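You operate a simulated robot arm through the tools that you are given. There is no shell and no other tool.

You run a simulated robot arm. Do the job below in one go: nothing can be reset, and whatever is moved stays where it is left.

JOB
Lock the doors, wipe the upper right one clean, then unlock them.
Fine: use the green cloth and lay it back. What is to be rubbed or washed off counts as gone when no trace of it is left.

It is judged by the outcome, as a careful person would: the job done as asked, and still so three seconds after it is handed in. It fails if anything else is knocked over, pushed out of place, dropped, spilled or broken. Flat cloth is picked up by pressing the open fingertips on it (5 to 10 N) and closing them slowly along it; thin cloth reads only 2 to 8 mm in the jaws.

ROBOT AND FRAMES
A 6-joint arm with a two-finger gripper, fixed in place. Base frame: the origin is at the foot of the arm, x ahead of it, y to its left, z up. Lengths are in m, angles in degrees, forces in N, time in s.
Its first joint turns from -166.0 to 166.0 degrees. Payload 2.45 kg.
Tool frame: the origin (TCP) lies between the finger pads and is the grasp point; the fingertips stand 0.02 m ahead of it; z points along the fingers, y is the line along which they close. Largest opening 0.14 m; the body of the gripper starts 0.168 m behind the TCP.
Orientation is that of the tool frame in the base frame, as a unit quaternion [w, x, y, z]. With the fingers straight down and closing along the base's y, the tool's x points along the base's -x, its y along +y and its z along -z.

CONTROLS
- The arm moves only by the tool drive_tool. Its argument "targets" is a list of rows, each a list of 6 numbers: the shift along the tool's x, y, z in units of 400 mm (1.0 is 400 mm), then the turn, a rotation vector about the tool's x, y, z in units of 120 degrees (1.0 is 120 degrees). In form: [[tx, ty, tz, ax, ay, az], ...]. A call has 1 to 20 rows; each row is the pose to reach, as a shift and turn from the pose commanded when the call began, along the tool's axes at that moment. "hand" is the closure, from 0 (fully open) to 1 (shut), set as the call begins (left out, the last holds). A call with a number of a shift or a turn outside -1 to 1 is refused whole. A row lasts 0.2 s, in which the tool goes at most 0.05 m and 8.6 degrees; a call with a longer step from one row to the next is refused whole, and so is a gripper value outside its range. A pose out of reach is approached as far as the arm can. The call stops where the force on the tool passes 90 N (or 10 N more than at its start, if that is more) or the arm is blocked; 0.2 s more then pass. The fingers move at their own pace (about 0.045 m/s each) and stop on an object; they squeeze with about 36 N. The grip force told is the motor's: it shows also when the fingers shut on nothing. Time passes only in rows, and 0.2 s behind the last, so rows that repeat a pose let the fingers close. The reply holds the time, the measured pose of the TCP, the force on the tool along the base axes, the opening and the grip force, in the units named above and with some noise, with the torque about the TCP (base axes, N m) and any sound that the robot's microphone picked up.
- Cameras (640 x 400 px; columns grow to the right, rows downward): "scene" is fixed at [0.4103, 0.6491, 1.7751]; the picture's right is [-0.61, -0.79, 0.00], its down [-0.60, 0.46, -0.65] and it looks along [0.52, -0.40, -0.76] (base axes); focal length 216 px, centre (320, 200). "wrist" rides on the gripper at [0.078, 0.011, -0.209] in the tool frame; the picture's right is [-0.14, 0.99, 0.00], its down [-0.92, -0.13, -0.37] and it looks along [-0.36, -0.05, 0.93] (tool axes); focal length 280 px, centre (320, 200). There is no depth. A picture from a camera that has moved, and an enlarged one, comes with that camera's place and axes in the base frame and with its lens. The place of the scene camera against the robot may be out by one fixed shift of up to 0.025 m in any direction.
- snapshot(camera): a new picture of that camera. No time passes.
- close_up(camera, box): a new picture of the part [left, top, right, bottom] of that camera's present view, enlarged. No time passes.
- sign_off(): hands the job in; it is judged then, once.

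Nothing tells you positions but the pictures and the camera data. Unless the task says otherwise, let go and move clear before handing in.

The tools are called after "Emit:" as a command line: name --pt "numbers of a row" for each row, then --argument value for the rest, lists and objects as JSON in quotes. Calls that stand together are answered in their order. drive_tool: Moves the arm, as the interface text tells. Its arguments: {"type":"object","properties":{"targets":{"type":"array","items":{"type":"array","items":{"type":"number"}}},"hand":{"type":"number"}},"required":["targets"]} The other tools are called the same way: snapshot (camera) takes a picture; close_up (camera, box) takes an enlarged picture of a part of a camera's view; sign_off () hands the job in.

At the start:

```text
time: 0.0
position: [0.5407, 0.2947, 1.3545]
tcp_rot: [0.001, 0.0, 1.0, 0.0]
wrist_force: [-0.5, -0.3, 0.5]
wrist_torque: [0.02, 0.0, 0.02]
width: 0.14
finger_force: 0.0
```

scene: 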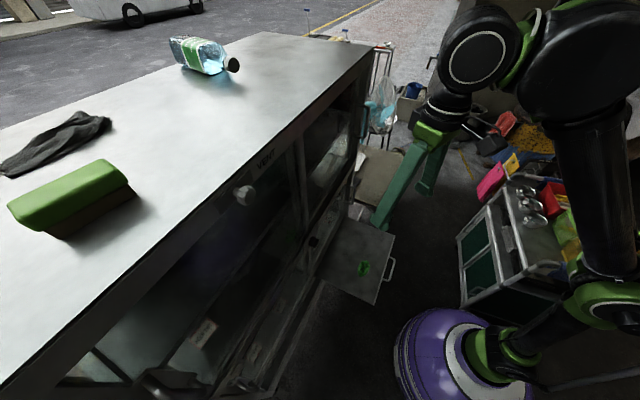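
wrist: 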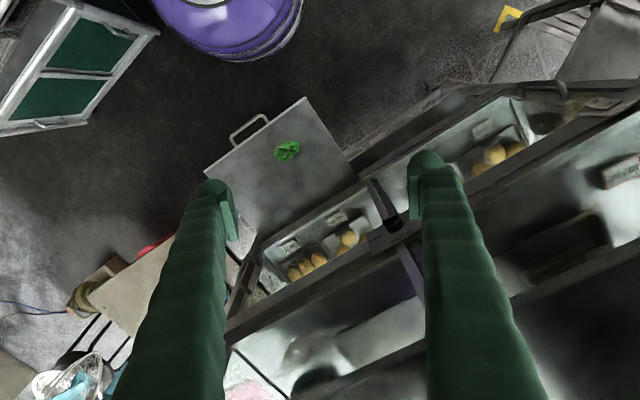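

I see a counter with a top carrying a bottle, a dark cloth and a green block. Its front faces the arm, and a flap or door stands open with something green on it. I'll enlarge the views before moving anything.

Emit:
close_up --camera "scene" --box '[0, 100, 240, 250]'

Emit:
close_up --camera "scene" --box '[200, 50, 440, 200]'

Emit:
close_up --camera "scene" --box '[200, 180, 440, 330]'

Emit:
close_up --camera "scene" --box '[40, 250, 280, 400]'

Emit:
close_up --camera "wrist" --box '[200, 60, 440, 210]'

Emit:
close_up --camera "wrist" --box '[400, 60, 640, 210]'

Emit:
close_up --camera "wrist" --box '[200, 180, 440, 330]'

Emit:
close_up --camera "scene" --box '[400, 80, 640, 230]'

```text
2.67 times, centred on (120, 175) of scene
camera zoom: at [0.4103, 0.6491, 1.7751], right [-0.61, -0.79, 0.0], down [-0.6, 0.46, -0.65], along [0.52, -0.4, -0.76], focal length 577 px, centre (853, 267)
```

zoom: 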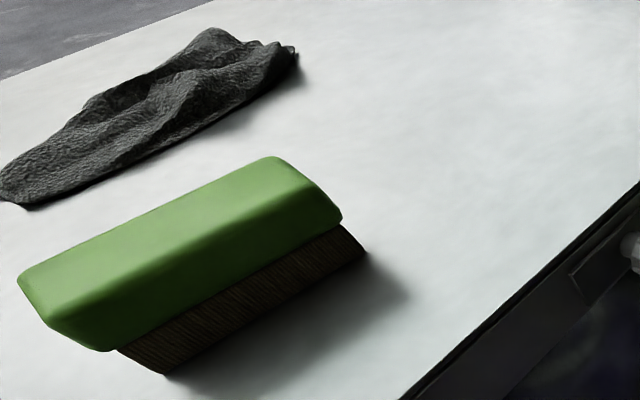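

```text
2.67 times, centred on (320, 125) of scene
camera zoom: at [0.4103, 0.6491, 1.7751], right [-0.61, -0.79, 0.0], down [-0.6, 0.46, -0.65], along [0.52, -0.4, -0.76], focal length 577 px, centre (320, 400)
```

zoom: 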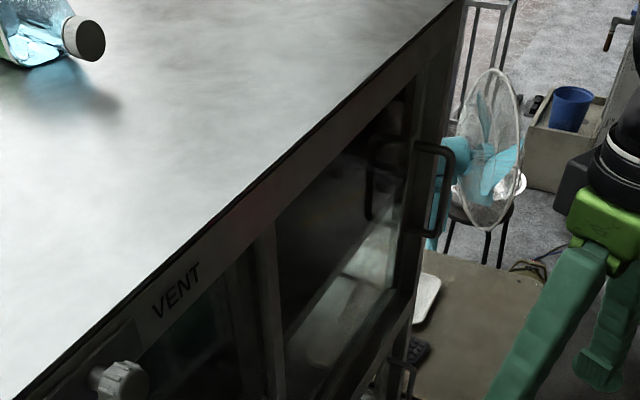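

```text
2.67 times, centred on (320, 255) of scene
camera zoom: at [0.4103, 0.6491, 1.7751], right [-0.61, -0.79, 0.0], down [-0.6, 0.46, -0.65], along [0.52, -0.4, -0.76], focal length 577 px, centre (320, 53)
```

zoom: 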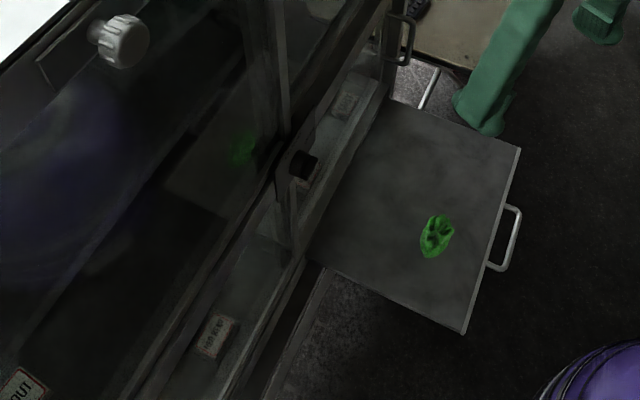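

```text
2.67 times, centred on (160, 325) of scene
camera zoom: at [0.4103, 0.6491, 1.7751], right [-0.61, -0.79, 0.0], down [-0.6, 0.46, -0.65], along [0.52, -0.4, -0.76], focal length 577 px, centre (747, -133)
```

zoom: 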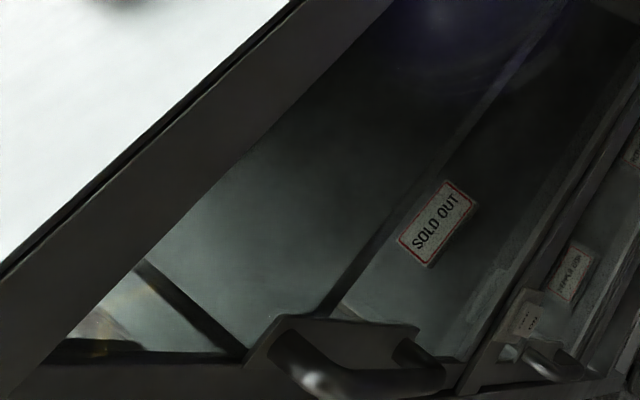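

```text
2.67 times, centred on (320, 135) of wrist
camera zoom: at [0.4622, 0.3043, 1.5626], right [0.14, 0.99, 0.0], down [0.92, -0.13, 0.37], along [0.36, -0.05, -0.93], focal length 748 px, centre (320, 373)
```

zoom: 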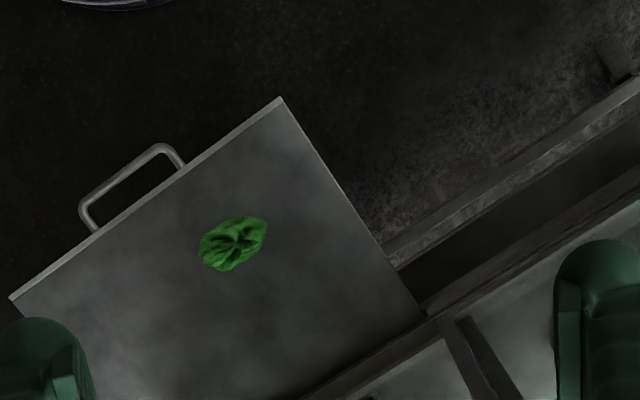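

```text
2.67 times, centred on (520, 135) of wrist
camera zoom: at [0.4622, 0.3043, 1.5626], right [0.14, 0.99, 0.0], down [0.92, -0.13, 0.37], along [0.36, -0.05, -0.93], focal length 748 px, centre (-213, 373)
```

zoom: 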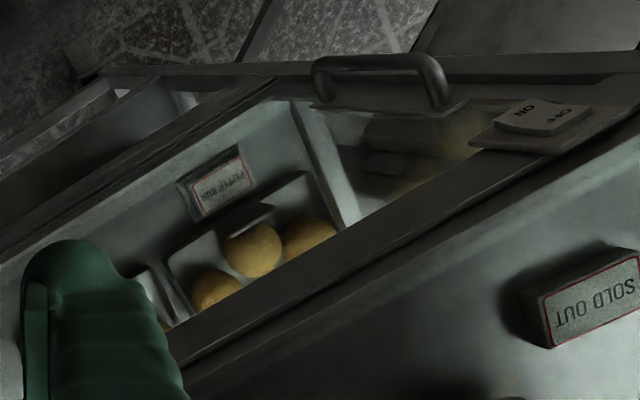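

```text
2.67 times, centred on (320, 255) of wrist
camera zoom: at [0.4622, 0.3043, 1.5626], right [0.14, 0.99, 0.0], down [0.92, -0.13, 0.37], along [0.36, -0.05, -0.93], focal length 748 px, centre (320, 53)
```

zoom: 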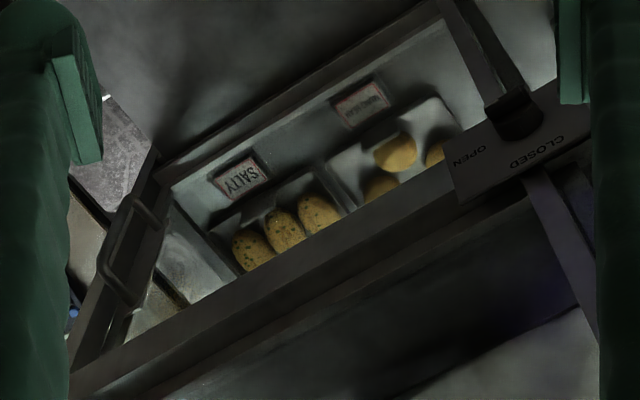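

```text
2.67 times, centred on (520, 155) of scene
camera zoom: at [0.4103, 0.6491, 1.7751], right [-0.61, -0.79, 0.0], down [-0.6, 0.46, -0.65], along [0.52, -0.4, -0.76], focal length 577 px, centre (-213, 320)
```

zoom: 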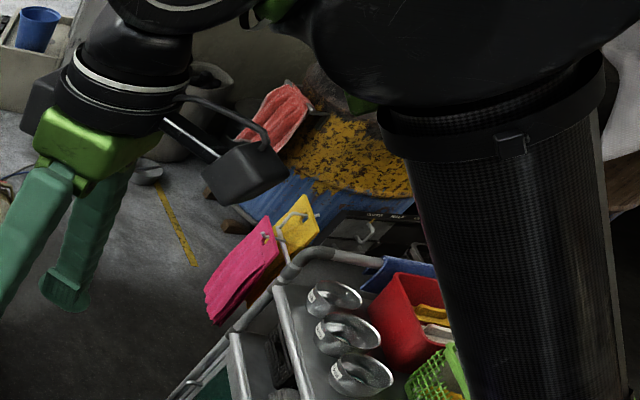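

The cabinet front is angled, running roughly from (0.73, 0.42) to (0.54, 0.84). It has a black latch marked OPEN/CLOSED near z 1.05, and a small green cloth lies crumpled on the pulled-out shelf. I'll tilt the tool forward to look at the doors from the front.

Emit:
drive_tool --pt "0.03 0 0 0 -0.0625 0" --pt "0.06 0 0 0 -0.125 0" --pt "0.09 0 0 0 -0.1875 0" --pt "0.12 0 0 0 -0.25 0" --pt "0.15 0 0 0 -0.3125 0" --pt "0.18 0 0 0 -0.375 0" --hand 0

Emit:
snapshot --camera "wrist"

Emit:
snapshot --camera "scene"

```text
time: 1.4
position: [0.4684, 0.2955, 1.3528]
tcp_rot: [0.383, 0.0, 0.924, 0.0]
wrist_force: [0.3, 1.1, 0.3]
wrist_torque: [-0.02, 0.02, -0.07]
width: 0.1397
finger_force: 0.1
```

```text
taken
camera wrist: at [0.2649, 0.3056, 1.4456], right [0.1, 0.99, 0.1], down [0.39, -0.13, 0.91], along [0.92, -0.05, -0.4], focal length 280 px, centre (320, 200)
```

wrist: 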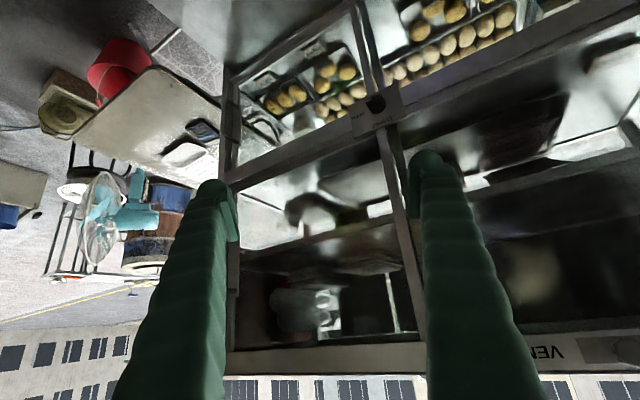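

```text
taken
```

scene: 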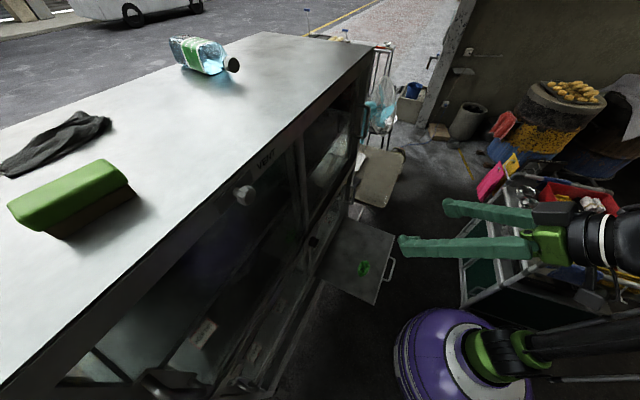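

The view is upside-down, with the cabinet top at the bottom of the picture. I can see the upper right door, the latch and the trays, so I'll enlarge these next.

Emit:
close_up --camera "wrist" --box '[220, 180, 420, 305]'

Emit:
close_up --camera "wrist" --box '[220, 255, 420, 380]'

Emit:
close_up --camera "wrist" --box '[320, 70, 440, 145]'

Emit:
close_up --camera "wrist" --box '[400, 100, 640, 250]'

Emit:
close_up --camera "wrist" --box '[400, 230, 640, 380]'

Emit:
close_up --camera "wrist" --box '[160, 0, 400, 150]'

```text
3.20 times, centred on (320, 242) of wrist
camera zoom: at [0.2649, 0.3056, 1.4456], right [0.1, 0.99, 0.1], down [0.39, -0.13, 0.91], along [0.92, -0.05, -0.4], focal length 897 px, centre (320, 64)
```

zoom: 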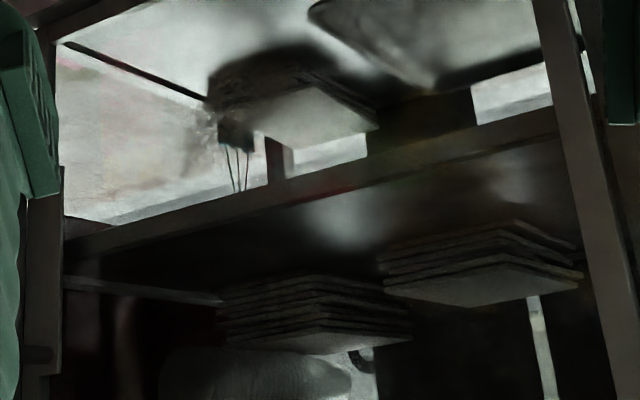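

```text
3.20 times, centred on (320, 318) of wrist
camera zoom: at [0.2649, 0.3056, 1.4456], right [0.1, 0.99, 0.1], down [0.39, -0.13, 0.91], along [0.92, -0.05, -0.4], focal length 897 px, centre (320, -176)
```

zoom: 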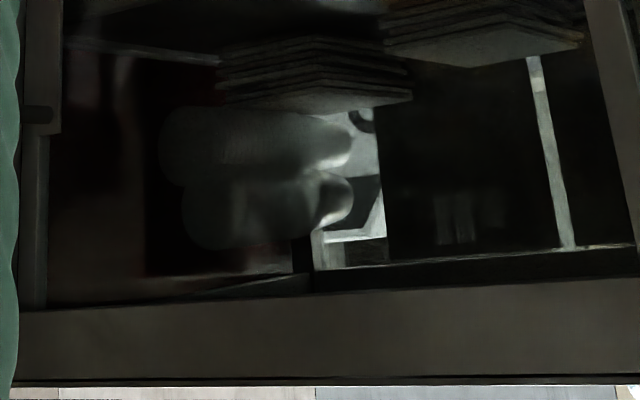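

```text
5.33 times, centred on (380, 108) of wrist
camera zoom: at [0.2649, 0.3056, 1.4456], right [0.1, 0.99, 0.1], down [0.39, -0.13, 0.91], along [0.92, -0.05, -0.4], focal length 1495 px, centre (0, 693)
```

zoom: 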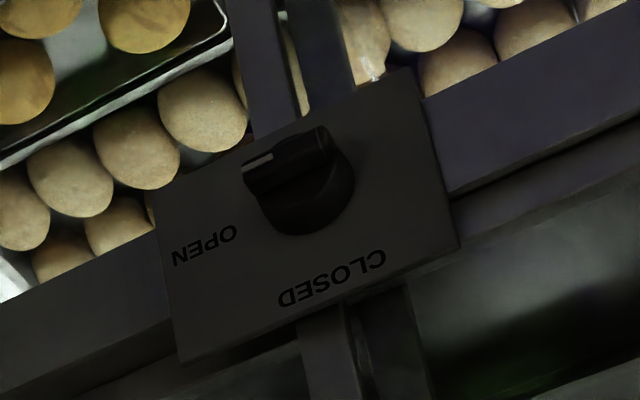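

```text
2.67 times, centred on (520, 175) of wrist
camera zoom: at [0.2649, 0.3056, 1.4456], right [0.1, 0.99, 0.1], down [0.39, -0.13, 0.91], along [0.92, -0.05, -0.4], focal length 748 px, centre (-213, 267)
```

zoom: 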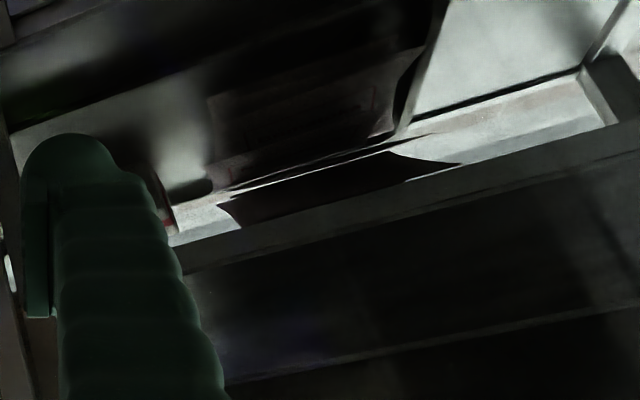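

```text
2.67 times, centred on (520, 305) of wrist
camera zoom: at [0.2649, 0.3056, 1.4456], right [0.1, 0.99, 0.1], down [0.39, -0.13, 0.91], along [0.92, -0.05, -0.4], focal length 748 px, centre (-213, -80)
```

zoom: 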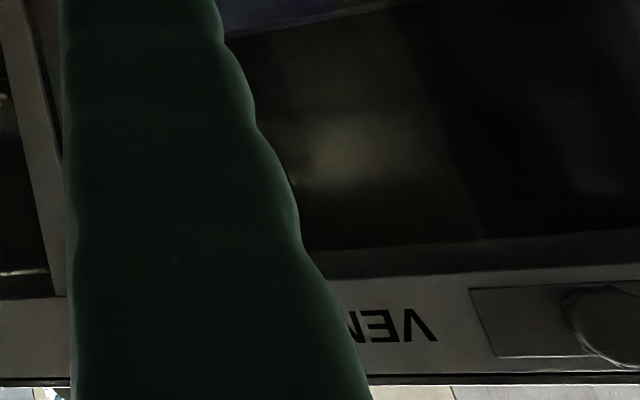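

```text
2.67 times, centred on (280, 75) of wrist
camera zoom: at [0.2649, 0.3056, 1.4456], right [0.1, 0.99, 0.1], down [0.39, -0.13, 0.91], along [0.92, -0.05, -0.4], focal length 748 px, centre (427, 533)
```

zoom: 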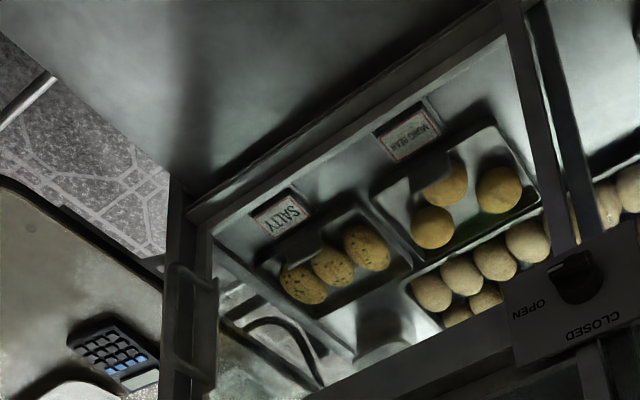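

The lock is a rotary knob at about (0.738, 0.418, 1.041), and its pointer is at OPEN. CLOSED sits 90° counter-clockwise from there as seen from the front. Next I'll square the tool to the cabinet face and look at the upper right door.

Emit:
drive_tool --pt "0.0268 -0.0611 0.0409 -0.0256 -0.046 -0.0106" --pt "0.0536 -0.1222 0.0818 -0.0512 -0.092 -0.0212" --pt "0.0804 -0.1833 0.1227 -0.0768 -0.138 -0.0318" --pt "0.1072 -0.2444 0.1636 -0.1024 -0.184 -0.0424" --pt "0.134 -0.3055 0.2045 -0.128 -0.23 -0.053" --pt "0.1608 -0.3666 0.2454 -0.1536 -0.276 -0.0636" --pt "0.1876 -0.4277 0.2863 -0.1792 -0.322 -0.0742" --pt "0.2144 -0.4888 0.3272 -0.2048 -0.368 -0.0848"

Emit:
snapshot --camera "wrist"

Emit:
snapshot --camera "scene"

```text
time: 3.4
position: [0.4871, 0.1162, 1.1146]
tcp_rot: [0.592, -0.215, 0.767, 0.122]
wrist_force: [0.5, -0.2, -0.5]
wrist_torque: [0.0, 0.01, 0.03]
width: 0.14
finger_force: 0.1
out of reach, approached as far as the arm can: row 6, 7
stopped in row 8: the arm was blocked; the commanded pose is now the measured one
```

```text
taken
camera wrist: at [0.2886, 0.0182, 1.0934], right [-0.44, 0.9, 0.06], down [-0.06, -0.1, 0.99], along [0.9, 0.43, 0.1], focal length 280 px, centre (320, 200)
```

wrist: 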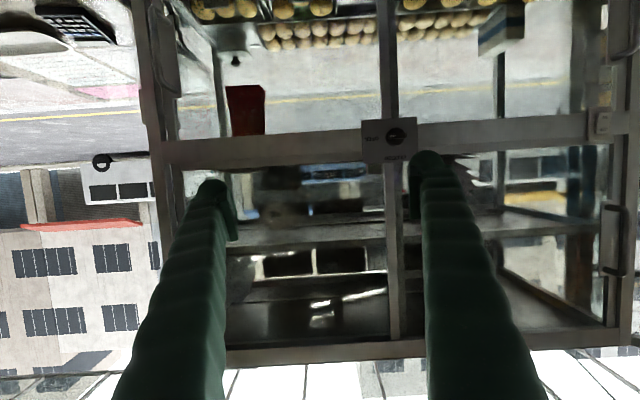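

```text
taken
```

scene: 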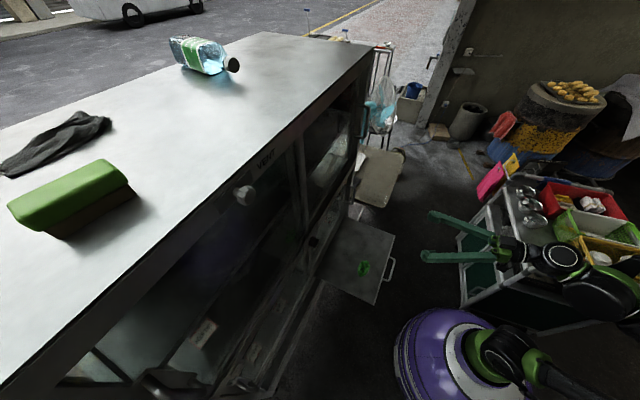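

The arm stopped early because that pose was close to out of reach, but I now have a good frontal view, still upside-down. I'll enlarge the upper right door and the lock.

Emit:
close_up --camera "wrist" --box '[150, 130, 310, 230]'

Emit:
close_up --camera "wrist" --box '[260, 130, 420, 230]'

Emit:
close_up --camera "wrist" --box '[230, 210, 422, 330]'

Emit:
close_up --camera "wrist" --box '[130, 220, 290, 320]'

Emit:
close_up --camera "wrist" --box '[350, 110, 430, 160]'

Emit:
close_up --camera "wrist" --box '[140, 0, 396, 160]'

Emit:
close_up --camera "wrist" --box '[400, 100, 640, 250]'

Emit:
close_up --camera "wrist" --box '[400, 240, 640, 390]'

```text
4.00 times, centred on (230, 180) of wrist
camera zoom: at [0.2886, 0.0182, 1.0934], right [-0.44, 0.9, 0.06], down [-0.06, -0.1, 0.99], along [0.9, 0.43, 0.1], focal length 1122 px, centre (680, 280)
```

zoom: 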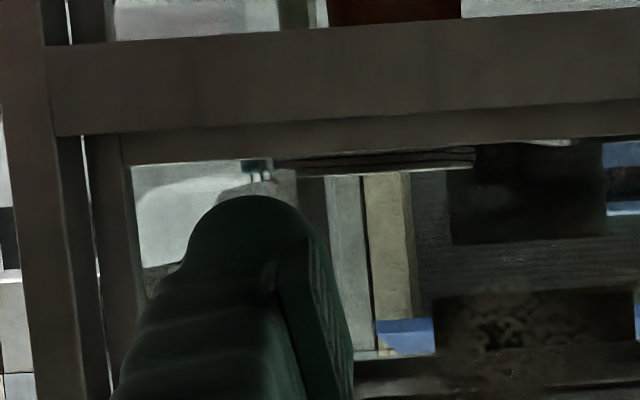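

```text
4.00 times, centred on (340, 180) of wrist
camera zoom: at [0.2886, 0.0182, 1.0934], right [-0.44, 0.9, 0.06], down [-0.06, -0.1, 0.99], along [0.9, 0.43, 0.1], focal length 1122 px, centre (240, 280)
```

zoom: 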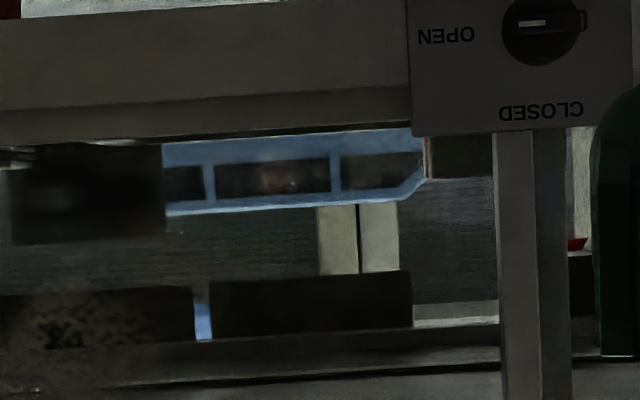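

```text
3.33 times, centred on (326, 270) of wrist
camera zoom: at [0.2886, 0.0182, 1.0934], right [-0.44, 0.9, 0.06], down [-0.06, -0.1, 0.99], along [0.9, 0.43, 0.1], focal length 935 px, centre (300, -33)
```

zoom: 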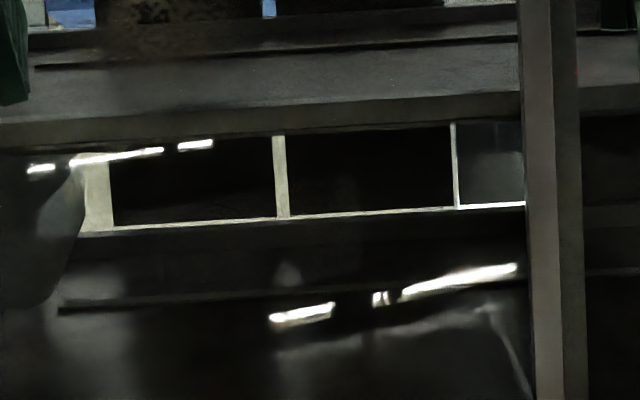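

```text
4.00 times, centred on (210, 270) of wrist
camera zoom: at [0.2886, 0.0182, 1.0934], right [-0.44, 0.9, 0.06], down [-0.06, -0.1, 0.99], along [0.9, 0.43, 0.1], focal length 1122 px, centre (760, -80)
```

zoom: 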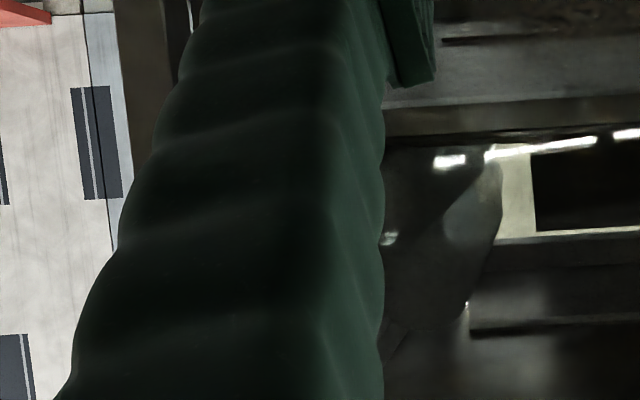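

```text
8.00 times, centred on (390, 135) of wrist
camera zoom: at [0.2886, 0.0182, 1.0934], right [-0.44, 0.9, 0.06], down [-0.06, -0.1, 0.99], along [0.9, 0.43, 0.1], focal length 2243 px, centre (-240, 720)
```

zoom: 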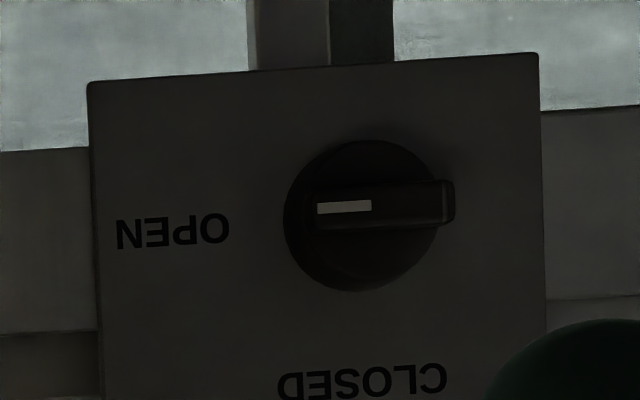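

```text
2.50 times, centred on (268, 80) of wrist
camera zoom: at [0.2886, 0.0182, 1.0934], right [-0.44, 0.9, 0.06], down [-0.06, -0.1, 0.99], along [0.9, 0.43, 0.1], focal length 701 px, centre (450, 500)
```

zoom: 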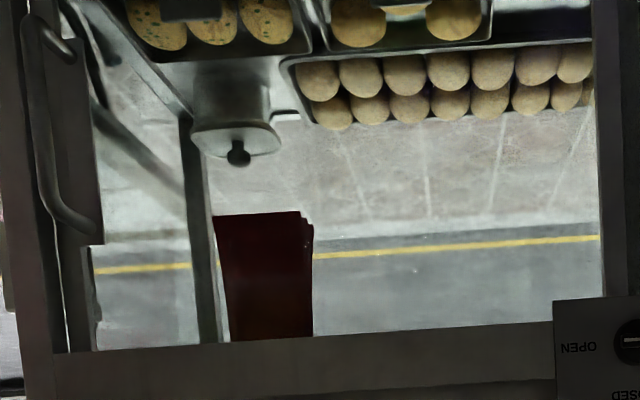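

```text
2.67 times, centred on (520, 175) of wrist
camera zoom: at [0.2886, 0.0182, 1.0934], right [-0.44, 0.9, 0.06], down [-0.06, -0.1, 0.99], along [0.9, 0.43, 0.1], focal length 748 px, centre (-213, 267)
```

zoom: 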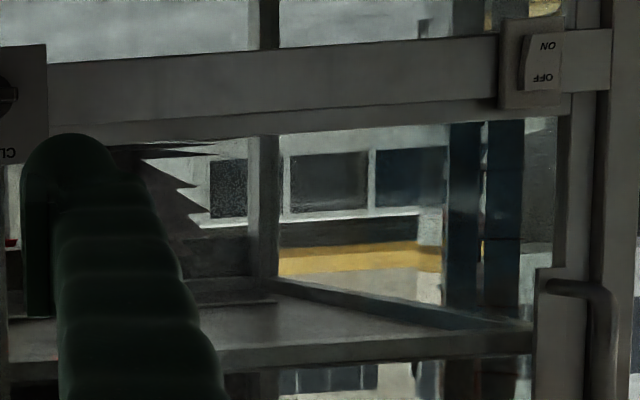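

```text
2.67 times, centred on (520, 315) of wrist
camera zoom: at [0.2886, 0.0182, 1.0934], right [-0.44, 0.9, 0.06], down [-0.06, -0.1, 0.99], along [0.9, 0.43, 0.1], focal length 748 px, centre (-213, -107)
```

zoom: 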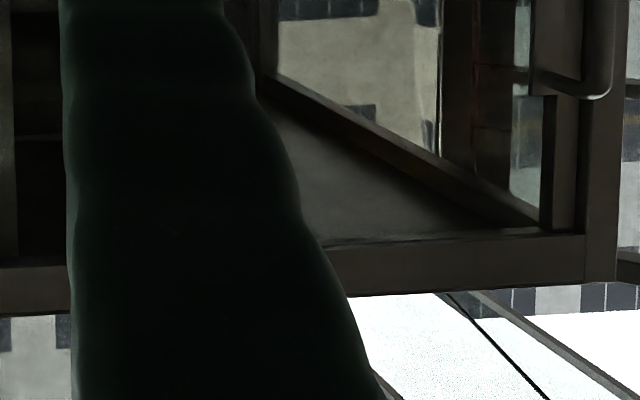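

There seems to be a brown speckled smear on the upper right door near pixel (275, 212). I'll enlarge it further.

Emit:
close_up --camera "wrist" --box '[230, 180, 326, 240]'

Emit:
close_up --camera "wrist" --box '[230, 225, 326, 285]'

Emit:
close_up --camera "wrist" --box '[300, 160, 396, 220]'

Emit:
close_up --camera "scene" --box '[290, 90, 386, 150]'

Emit:
close_up --camera "scene" --box '[290, 140, 386, 200]'

Emit:
close_up --camera "scene" --box '[420, 180, 640, 318]'

```text
6.67 times, centred on (278, 210) of wrist
camera zoom: at [0.2886, 0.0182, 1.0934], right [-0.44, 0.9, 0.06], down [-0.06, -0.1, 0.99], along [0.9, 0.43, 0.1], focal length 1869 px, centre (600, 133)
```

zoom: 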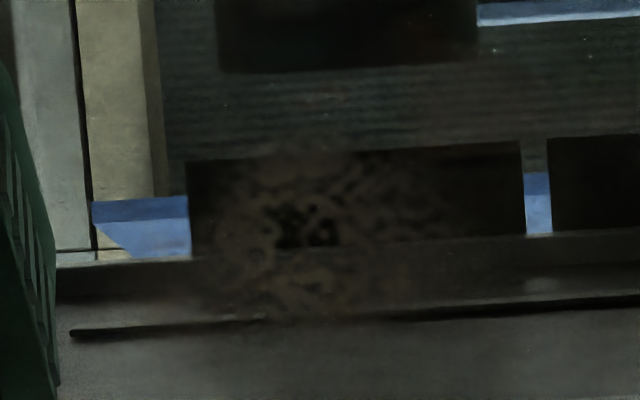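

```text
6.67 times, centred on (278, 255) of wrist
camera zoom: at [0.2886, 0.0182, 1.0934], right [-0.44, 0.9, 0.06], down [-0.06, -0.1, 0.99], along [0.9, 0.43, 0.1], focal length 1869 px, centre (600, -167)
```

zoom: 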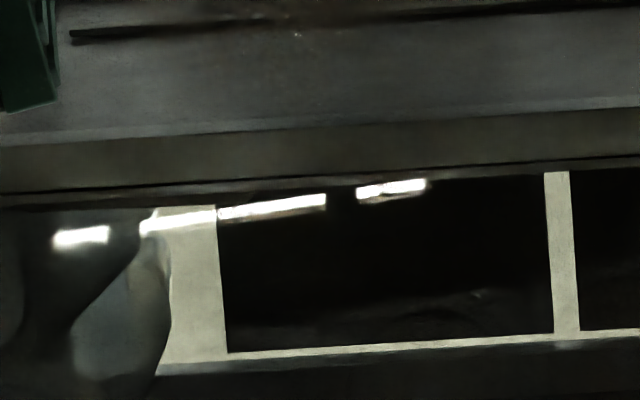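

```text
6.67 times, centred on (348, 190) of wrist
camera zoom: at [0.2886, 0.0182, 1.0934], right [-0.44, 0.9, 0.06], down [-0.06, -0.1, 0.99], along [0.9, 0.43, 0.1], focal length 1869 px, centre (133, 267)
```

zoom: 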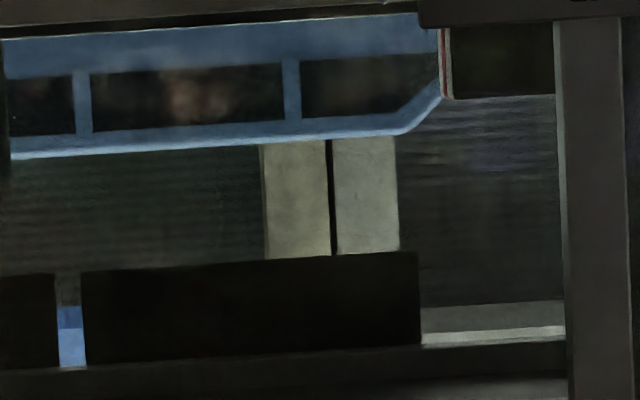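

```text
6.67 times, centred on (338, 120) of scene
camera zoom: at [0.4103, 0.6491, 1.7751], right [-0.61, -0.79, 0.0], down [-0.6, 0.46, -0.65], along [0.52, -0.4, -0.76], focal length 1442 px, centre (200, 733)
```

zoom: 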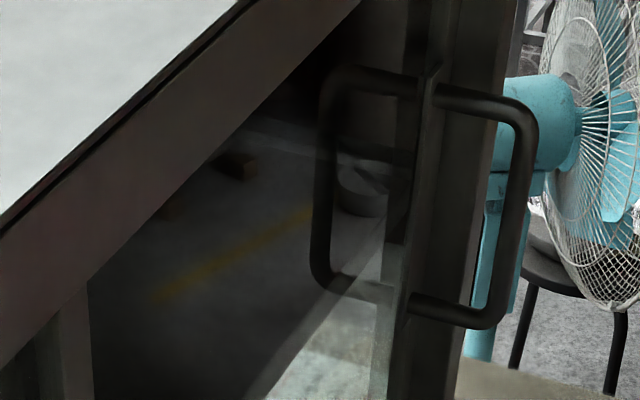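

```text
6.67 times, centred on (338, 170) of scene
camera zoom: at [0.4103, 0.6491, 1.7751], right [-0.61, -0.79, 0.0], down [-0.6, 0.46, -0.65], along [0.52, -0.4, -0.76], focal length 1442 px, centre (200, 400)
```

zoom: 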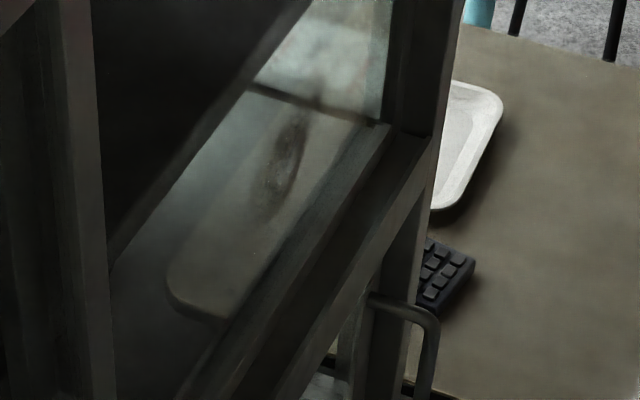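

```text
2.90 times, centred on (530, 249) of scene
camera zoom: at [0.4103, 0.6491, 1.7751], right [-0.61, -0.79, 0.0], down [-0.6, 0.46, -0.65], along [0.52, -0.4, -0.76], focal length 627 px, centre (-289, 58)
```

zoom: 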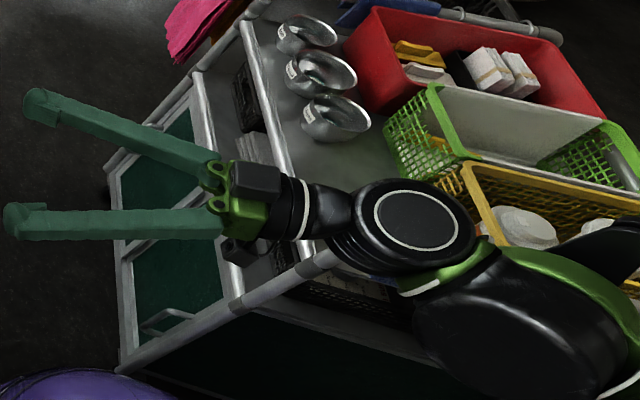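

The smear is on the glass of the upper right door at about (0.90, 0.20, 1.19). I'll check the frame edges and corners to pin down the face plane and angle.

Emit:
close_up --camera "wrist" --box '[220, 320, 300, 370]'

Emit:
close_up --camera "wrist" --box '[350, 320, 430, 370]'

Emit:
close_up --camera "wrist" --box '[560, 320, 640, 370]'

Emit:
close_up --camera "wrist" --box '[140, 120, 220, 170]'

Emit:
close_up --camera "wrist" --box '[560, 100, 640, 150]'

```text
8.00 times, centred on (260, 345) of wrist
camera zoom: at [0.2886, 0.0182, 1.0934], right [-0.44, 0.9, 0.06], down [-0.06, -0.1, 0.99], along [0.9, 0.43, 0.1], focal length 2243 px, centre (800, -960)
```

zoom: 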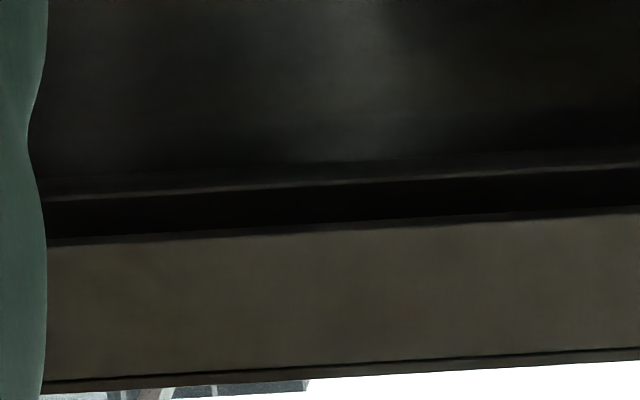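

```text
8.00 times, centred on (390, 345) of wrist
camera zoom: at [0.2886, 0.0182, 1.0934], right [-0.44, 0.9, 0.06], down [-0.06, -0.1, 0.99], along [0.9, 0.43, 0.1], focal length 2243 px, centre (-240, -960)
```

zoom: 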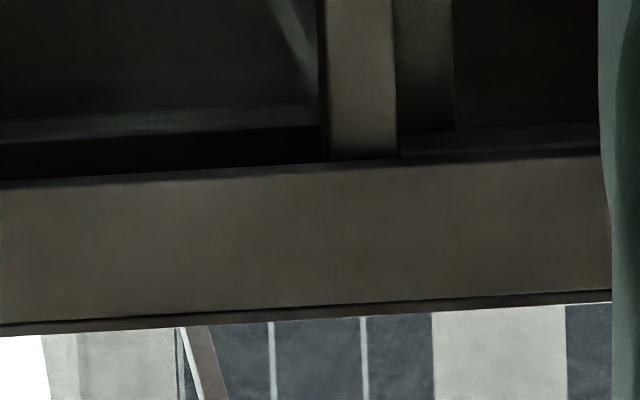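

```text
8.00 times, centred on (600, 345) of wrist
camera zoom: at [0.2886, 0.0182, 1.0934], right [-0.44, 0.9, 0.06], down [-0.06, -0.1, 0.99], along [0.9, 0.43, 0.1], focal length 2243 px, centre (-1920, -960)
```

zoom: 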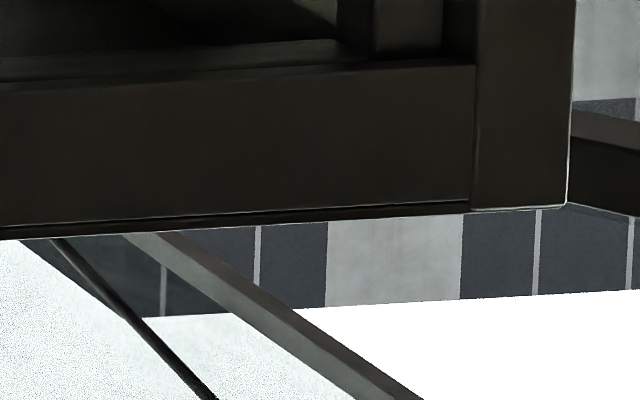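

```text
8.00 times, centred on (180, 145) of wrist
camera zoom: at [0.2886, 0.0182, 1.0934], right [-0.44, 0.9, 0.06], down [-0.06, -0.1, 0.99], along [0.9, 0.43, 0.1], focal length 2243 px, centre (1440, 640)
```

zoom: 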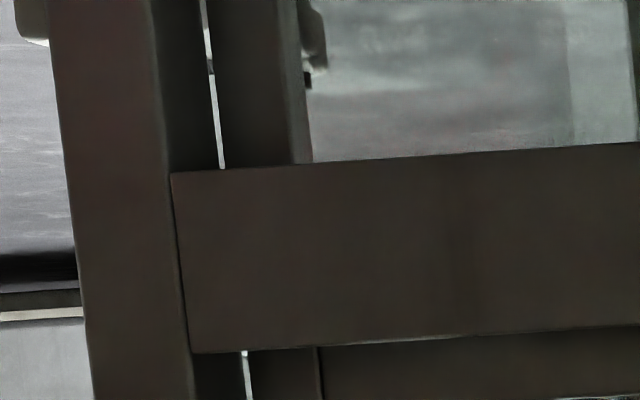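

```text
8.00 times, centred on (600, 125) of wrist
camera zoom: at [0.2886, 0.0182, 1.0934], right [-0.44, 0.9, 0.06], down [-0.06, -0.1, 0.99], along [0.9, 0.43, 0.1], focal length 2243 px, centre (-1920, 800)
```

zoom: 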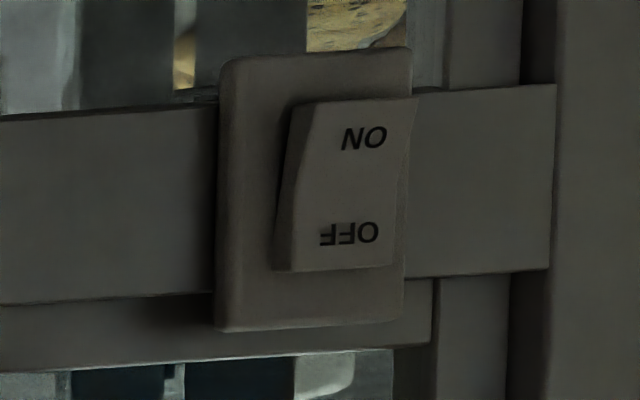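

The face normal is about 26.6° from x, and the knob is at about (0.739, 0.418, 1.036) with a horizontal grip bar. I'll move in front of the knob with the jaws stacked vertically, ready to grip the bar.

Emit:
drive_tool --pt "0.0001 0.0484 0.0794 -0.0073 -0.0085 0.0599" --pt "0.0002 0.0968 0.1589 -0.0146 -0.0171 0.1198" --pt "0.0003 0.1451 0.2383 -0.0219 -0.0256 0.1798" --pt "0.0004 0.1935 0.3178 -0.0292 -0.0342 0.2397" --pt "0.0005 0.2419 0.3972 -0.0365 -0.0427 0.2996" --pt "0.0006 0.2903 0.4766 -0.0438 -0.0513 0.3595" --pt "0.0007 0.3386 0.5561 -0.051 -0.0598 0.4195" --pt "0.0008 0.387 0.6355 -0.0583 -0.0684 0.4794" --pt "0.0008 0.387 0.6355 -0.0656 -0.0769 0.5393" --pt "0.0008 0.387 0.6355 -0.0729 -0.0855 0.5992" --pt "0.0008 0.387 0.6355 -0.0802 -0.094 0.6592" --pt "0.0008 0.387 0.6355 -0.0875 -0.1026 0.7191" --pt "0.0008 0.387 0.6355 -0.0948 -0.1111 0.779" --hand 0.5

Emit:
snapshot --camera "wrist"

Emit:
snapshot --camera "scene"

```text
time: 6.2
position: [0.6341, 0.3624, 1.0335]
tcp_rot: [0.368, 0.374, 0.607, 0.597]
wrist_force: [-0.1, 0.1, -0.6]
wrist_torque: [0.05, 0.0, -0.02]
width: 0.0701
finger_force: 0.0
```

```text
taken
camera wrist: at [0.4131, 0.3375, 1.0472], right [0.08, -0.11, 0.99], down [0.08, -0.99, -0.12], along [0.99, 0.09, -0.07], focal length 280 px, centre (320, 200)
```

wrist: 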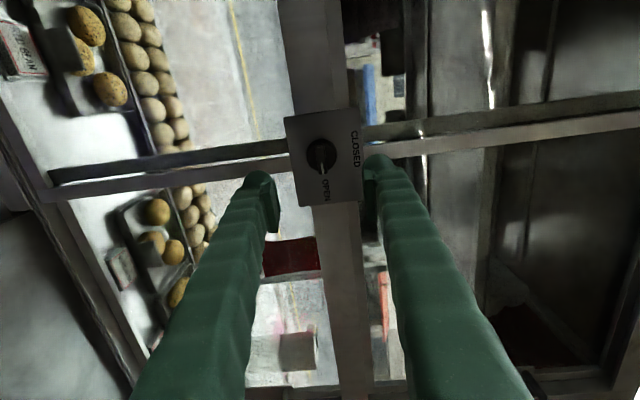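

```text
taken
```

scene: 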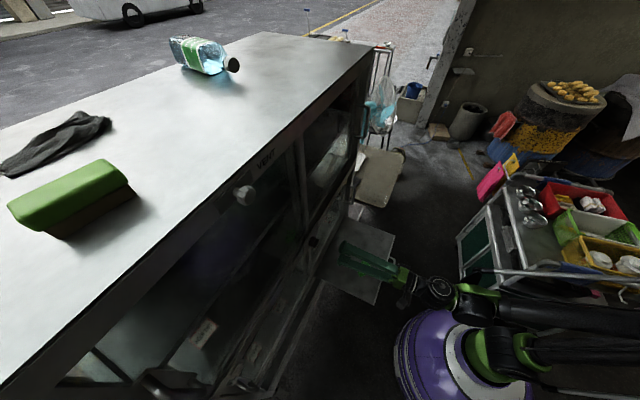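

The tool is in front of the knob and the jaws line up with it. I'll enlarge the knob to fix its exact centre.

Emit:
close_up --camera "wrist" --box '[264, 100, 392, 180]'

Emit:
close_up --camera "scene" --box '[280, 210, 408, 290]'

```text
5.00 times, centred on (328, 140) of wrist
camera zoom: at [0.4131, 0.3375, 1.0472], right [0.08, -0.11, 0.99], down [0.08, -0.99, -0.12], along [0.99, 0.09, -0.07], focal length 1402 px, centre (280, 500)
```

zoom: 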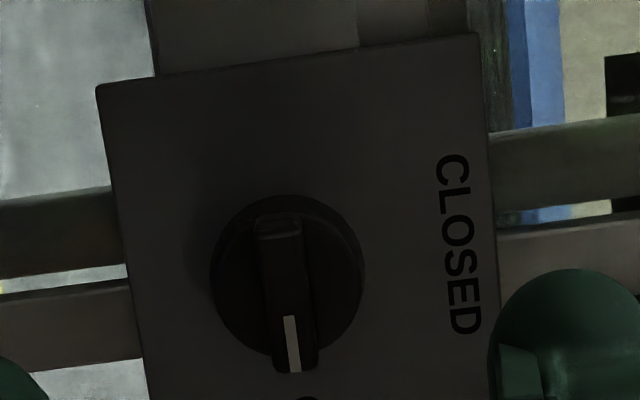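

```text
5.00 times, centred on (344, 250) of scene
camera zoom: at [0.4103, 0.6491, 1.7751], right [-0.61, -0.79, 0.0], down [-0.6, 0.46, -0.65], along [0.52, -0.4, -0.76], focal length 1081 px, centre (200, -50)
```

zoom: 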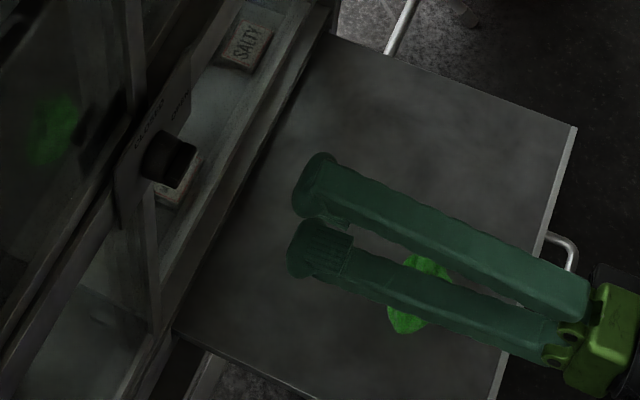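

The knob sits about 5 mm left of the tool axis, with its disc roughly 0.12 m ahead of the TCP and the bar standing about 14 mm proud of the disc. I'll approach in stages and watch the force.

Emit:
drive_tool --pt "0.0138 0.005 0.05 0 0 0" --pt "0.0138 0.005 0.1 0 0 0" --pt "0.0138 0.005 0.15 0 0 0" --pt "0.0138 0.005 0.19 0 0 0" --pt "0.0138 0.005 0.21 0 0 0" --hand 0.6

Emit:
snapshot --camera "wrist"

Emit:
close_up --camera "wrist" --box '[256, 120, 384, 200]'

Emit:
close_up --camera "scene" --box '[280, 210, 376, 270]'

```text
time: 7.4
position: [0.7071, 0.4059, 1.0361]
tcp_rot: [0.369, 0.373, 0.607, 0.597]
wrist_force: [-0.6, 0.1, 0.7]
wrist_torque: [-0.03, -0.02, 0.0]
width: 0.056
finger_force: 0.0
```

```text
taken
camera wrist: at [0.485, 0.3801, 1.0485], right [0.08, -0.11, 0.99], down [0.08, -0.99, -0.12], along [0.99, 0.09, -0.06], focal length 280 px, centre (320, 200)
```

wrist: 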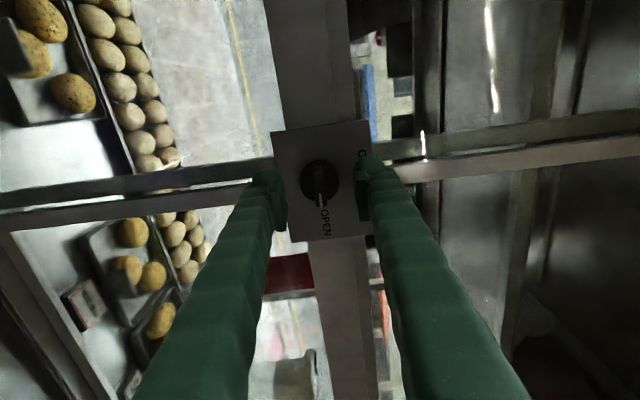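

```text
5.00 times, centred on (320, 160) of wrist
camera zoom: at [0.485, 0.3801, 1.0485], right [0.08, -0.11, 0.99], down [0.08, -0.99, -0.12], along [0.99, 0.09, -0.06], focal length 1402 px, centre (320, 400)
```

zoom: 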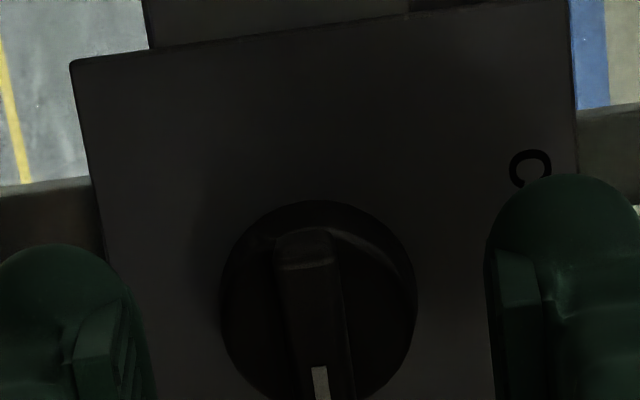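

```text
6.67 times, centred on (328, 240) of scene
camera zoom: at [0.4103, 0.6491, 1.7751], right [-0.61, -0.79, 0.0], down [-0.6, 0.46, -0.65], along [0.52, -0.4, -0.76], focal length 1442 px, centre (267, -67)
```

zoom: 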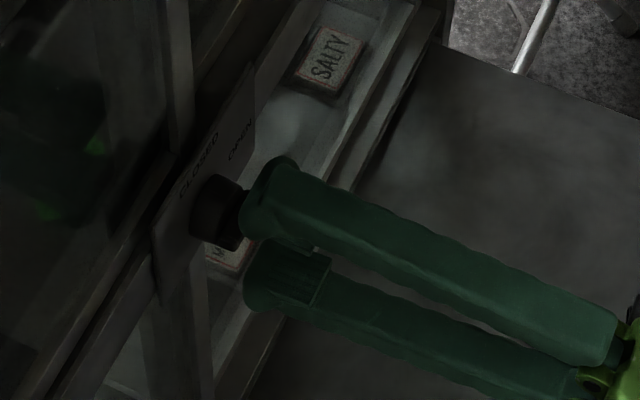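

The tips are just short of the bar. I'll look at the whole bar once more before going in.

Emit:
close_up --camera "wrist" --box '[280, 150, 360, 200]'

Emit:
close_up --camera "wrist" --box '[280, 170, 360, 220]'

```text
8.00 times, centred on (320, 175) of wrist
camera zoom: at [0.485, 0.3801, 1.0485], right [0.08, -0.11, 0.99], down [0.08, -0.99, -0.12], along [0.99, 0.09, -0.06], focal length 2243 px, centre (320, 400)
```

zoom: 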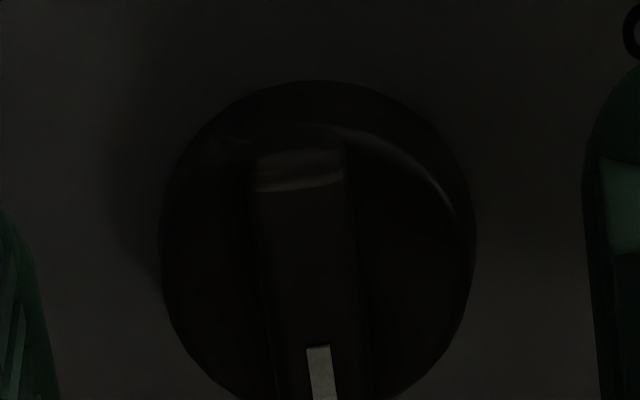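

```text
8.00 times, centred on (320, 195) of wrist
camera zoom: at [0.485, 0.3801, 1.0485], right [0.08, -0.11, 0.99], down [0.08, -0.99, -0.12], along [0.99, 0.09, -0.06], focal length 2243 px, centre (320, 240)
```

zoom: 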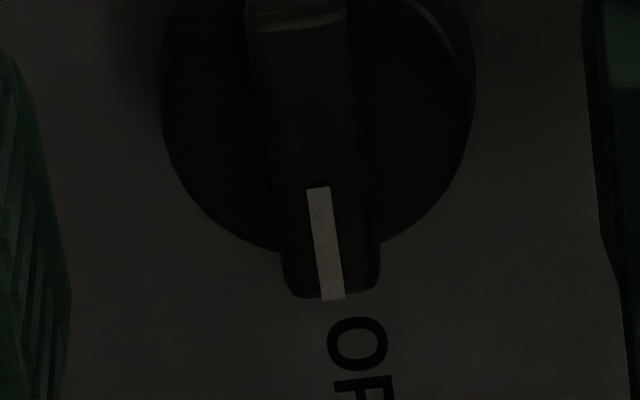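

The bar front is about 10 mm ahead of the TCP, so the tips already overlap it slightly. I'll advance another 10 mm and check the force.

Emit:
drive_tool --pt "0 0 0.008 0 0 0" --pt "0 0 0.016 0 0 0" --pt "0 0 0.025 0 0 0" --pt "0 0 0.025 0 0 0"

Emit:
close_up --camera "scene" --box '[280, 210, 376, 270]'

Emit:
close_up --camera "wrist" --box '[256, 140, 384, 220]'

```text
time: 8.4
position: [0.7166, 0.409, 1.0351]
tcp_rot: [0.368, 0.373, 0.608, 0.597]
wrist_force: [0.2, -0.3, -0.1]
wrist_torque: [0.01, 0.0, 0.01]
width: 0.056
finger_force: 0.1
```

```text
6.67 times, centred on (328, 240) of scene
camera zoom: at [0.4103, 0.6491, 1.7751], right [-0.61, -0.79, 0.0], down [-0.6, 0.46, -0.65], along [0.52, -0.4, -0.76], focal length 1442 px, centre (267, -67)
```

zoom: 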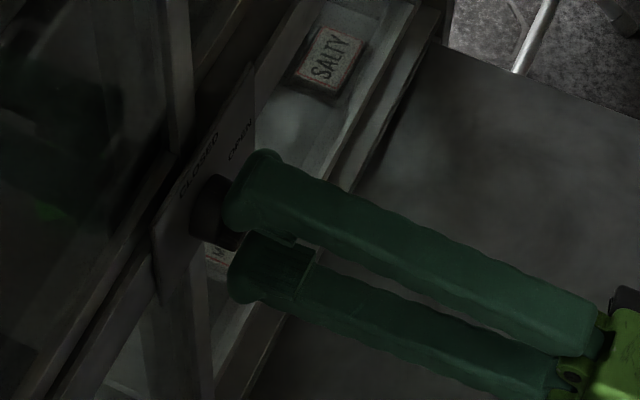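

```text
5.00 times, centred on (320, 180) of wrist
camera zoom: at [0.4943, 0.3844, 1.0488], right [0.07, -0.11, 0.99], down [0.08, -0.99, -0.12], along [0.99, 0.09, -0.06], focal length 1402 px, centre (320, 300)
```

zoom: 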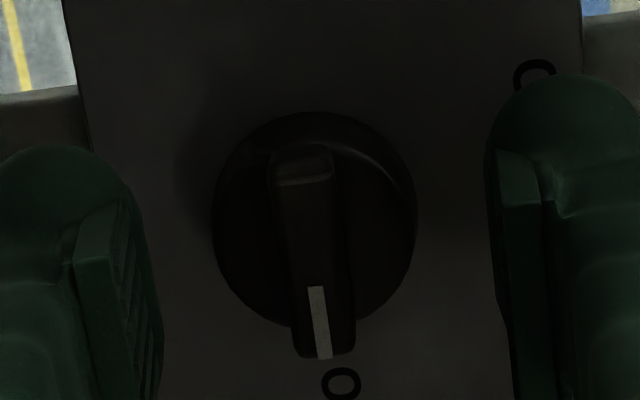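

The bar is between the pads with no contact force, so I'll close on it.

Emit:
drive_tool --pt "0 0 0 0 0 0" --pt "0 0 0 0 0 0" --pt "0 0 0 0 0 0" --pt "0 0 0 0 0 0" --pt "0 0 0 0 0 0" --hand 1

Emit:
close_up --camera "wrist" --box '[256, 140, 384, 220]'

```text
time: 9.6
position: [0.716, 0.4089, 1.0355]
tcp_rot: [0.368, 0.373, 0.608, 0.597]
wrist_force: [-10.5, -4.6, -40.8]
wrist_torque: [-0.15, 0.44, -0.02]
width: 0.0098
finger_force: 37.4
```

```text
5.00 times, centred on (320, 180) of wrist
camera zoom: at [0.4945, 0.3845, 1.0477], right [0.08, -0.11, 0.99], down [0.08, -0.99, -0.12], along [0.99, 0.09, -0.07], focal length 1402 px, centre (320, 300)
```

zoom: 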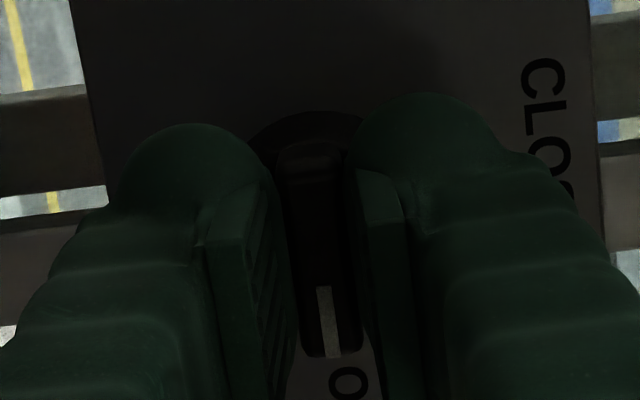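

The bar is gripped at 9.8 mm, but there is a 40 N vertical side load from a small misalignment. I'll ease the tool down slightly to relieve it.

Emit:
drive_tool --pt "0 -0.002 0 0 0 0" --pt "0 -0.0035 0 0 0 0"

```text
time: 10.2
position: [0.7114, 0.4155, 1.0316]
tcp_rot: [0.358, 0.368, 0.618, 0.596]
wrist_force: [14.2, -28.8, 80.9]
wrist_torque: [-0.12, -1.17, -0.42]
width: 0.0141
finger_force: 40.7
out of reach, approached as far as the arm can: row 2
```

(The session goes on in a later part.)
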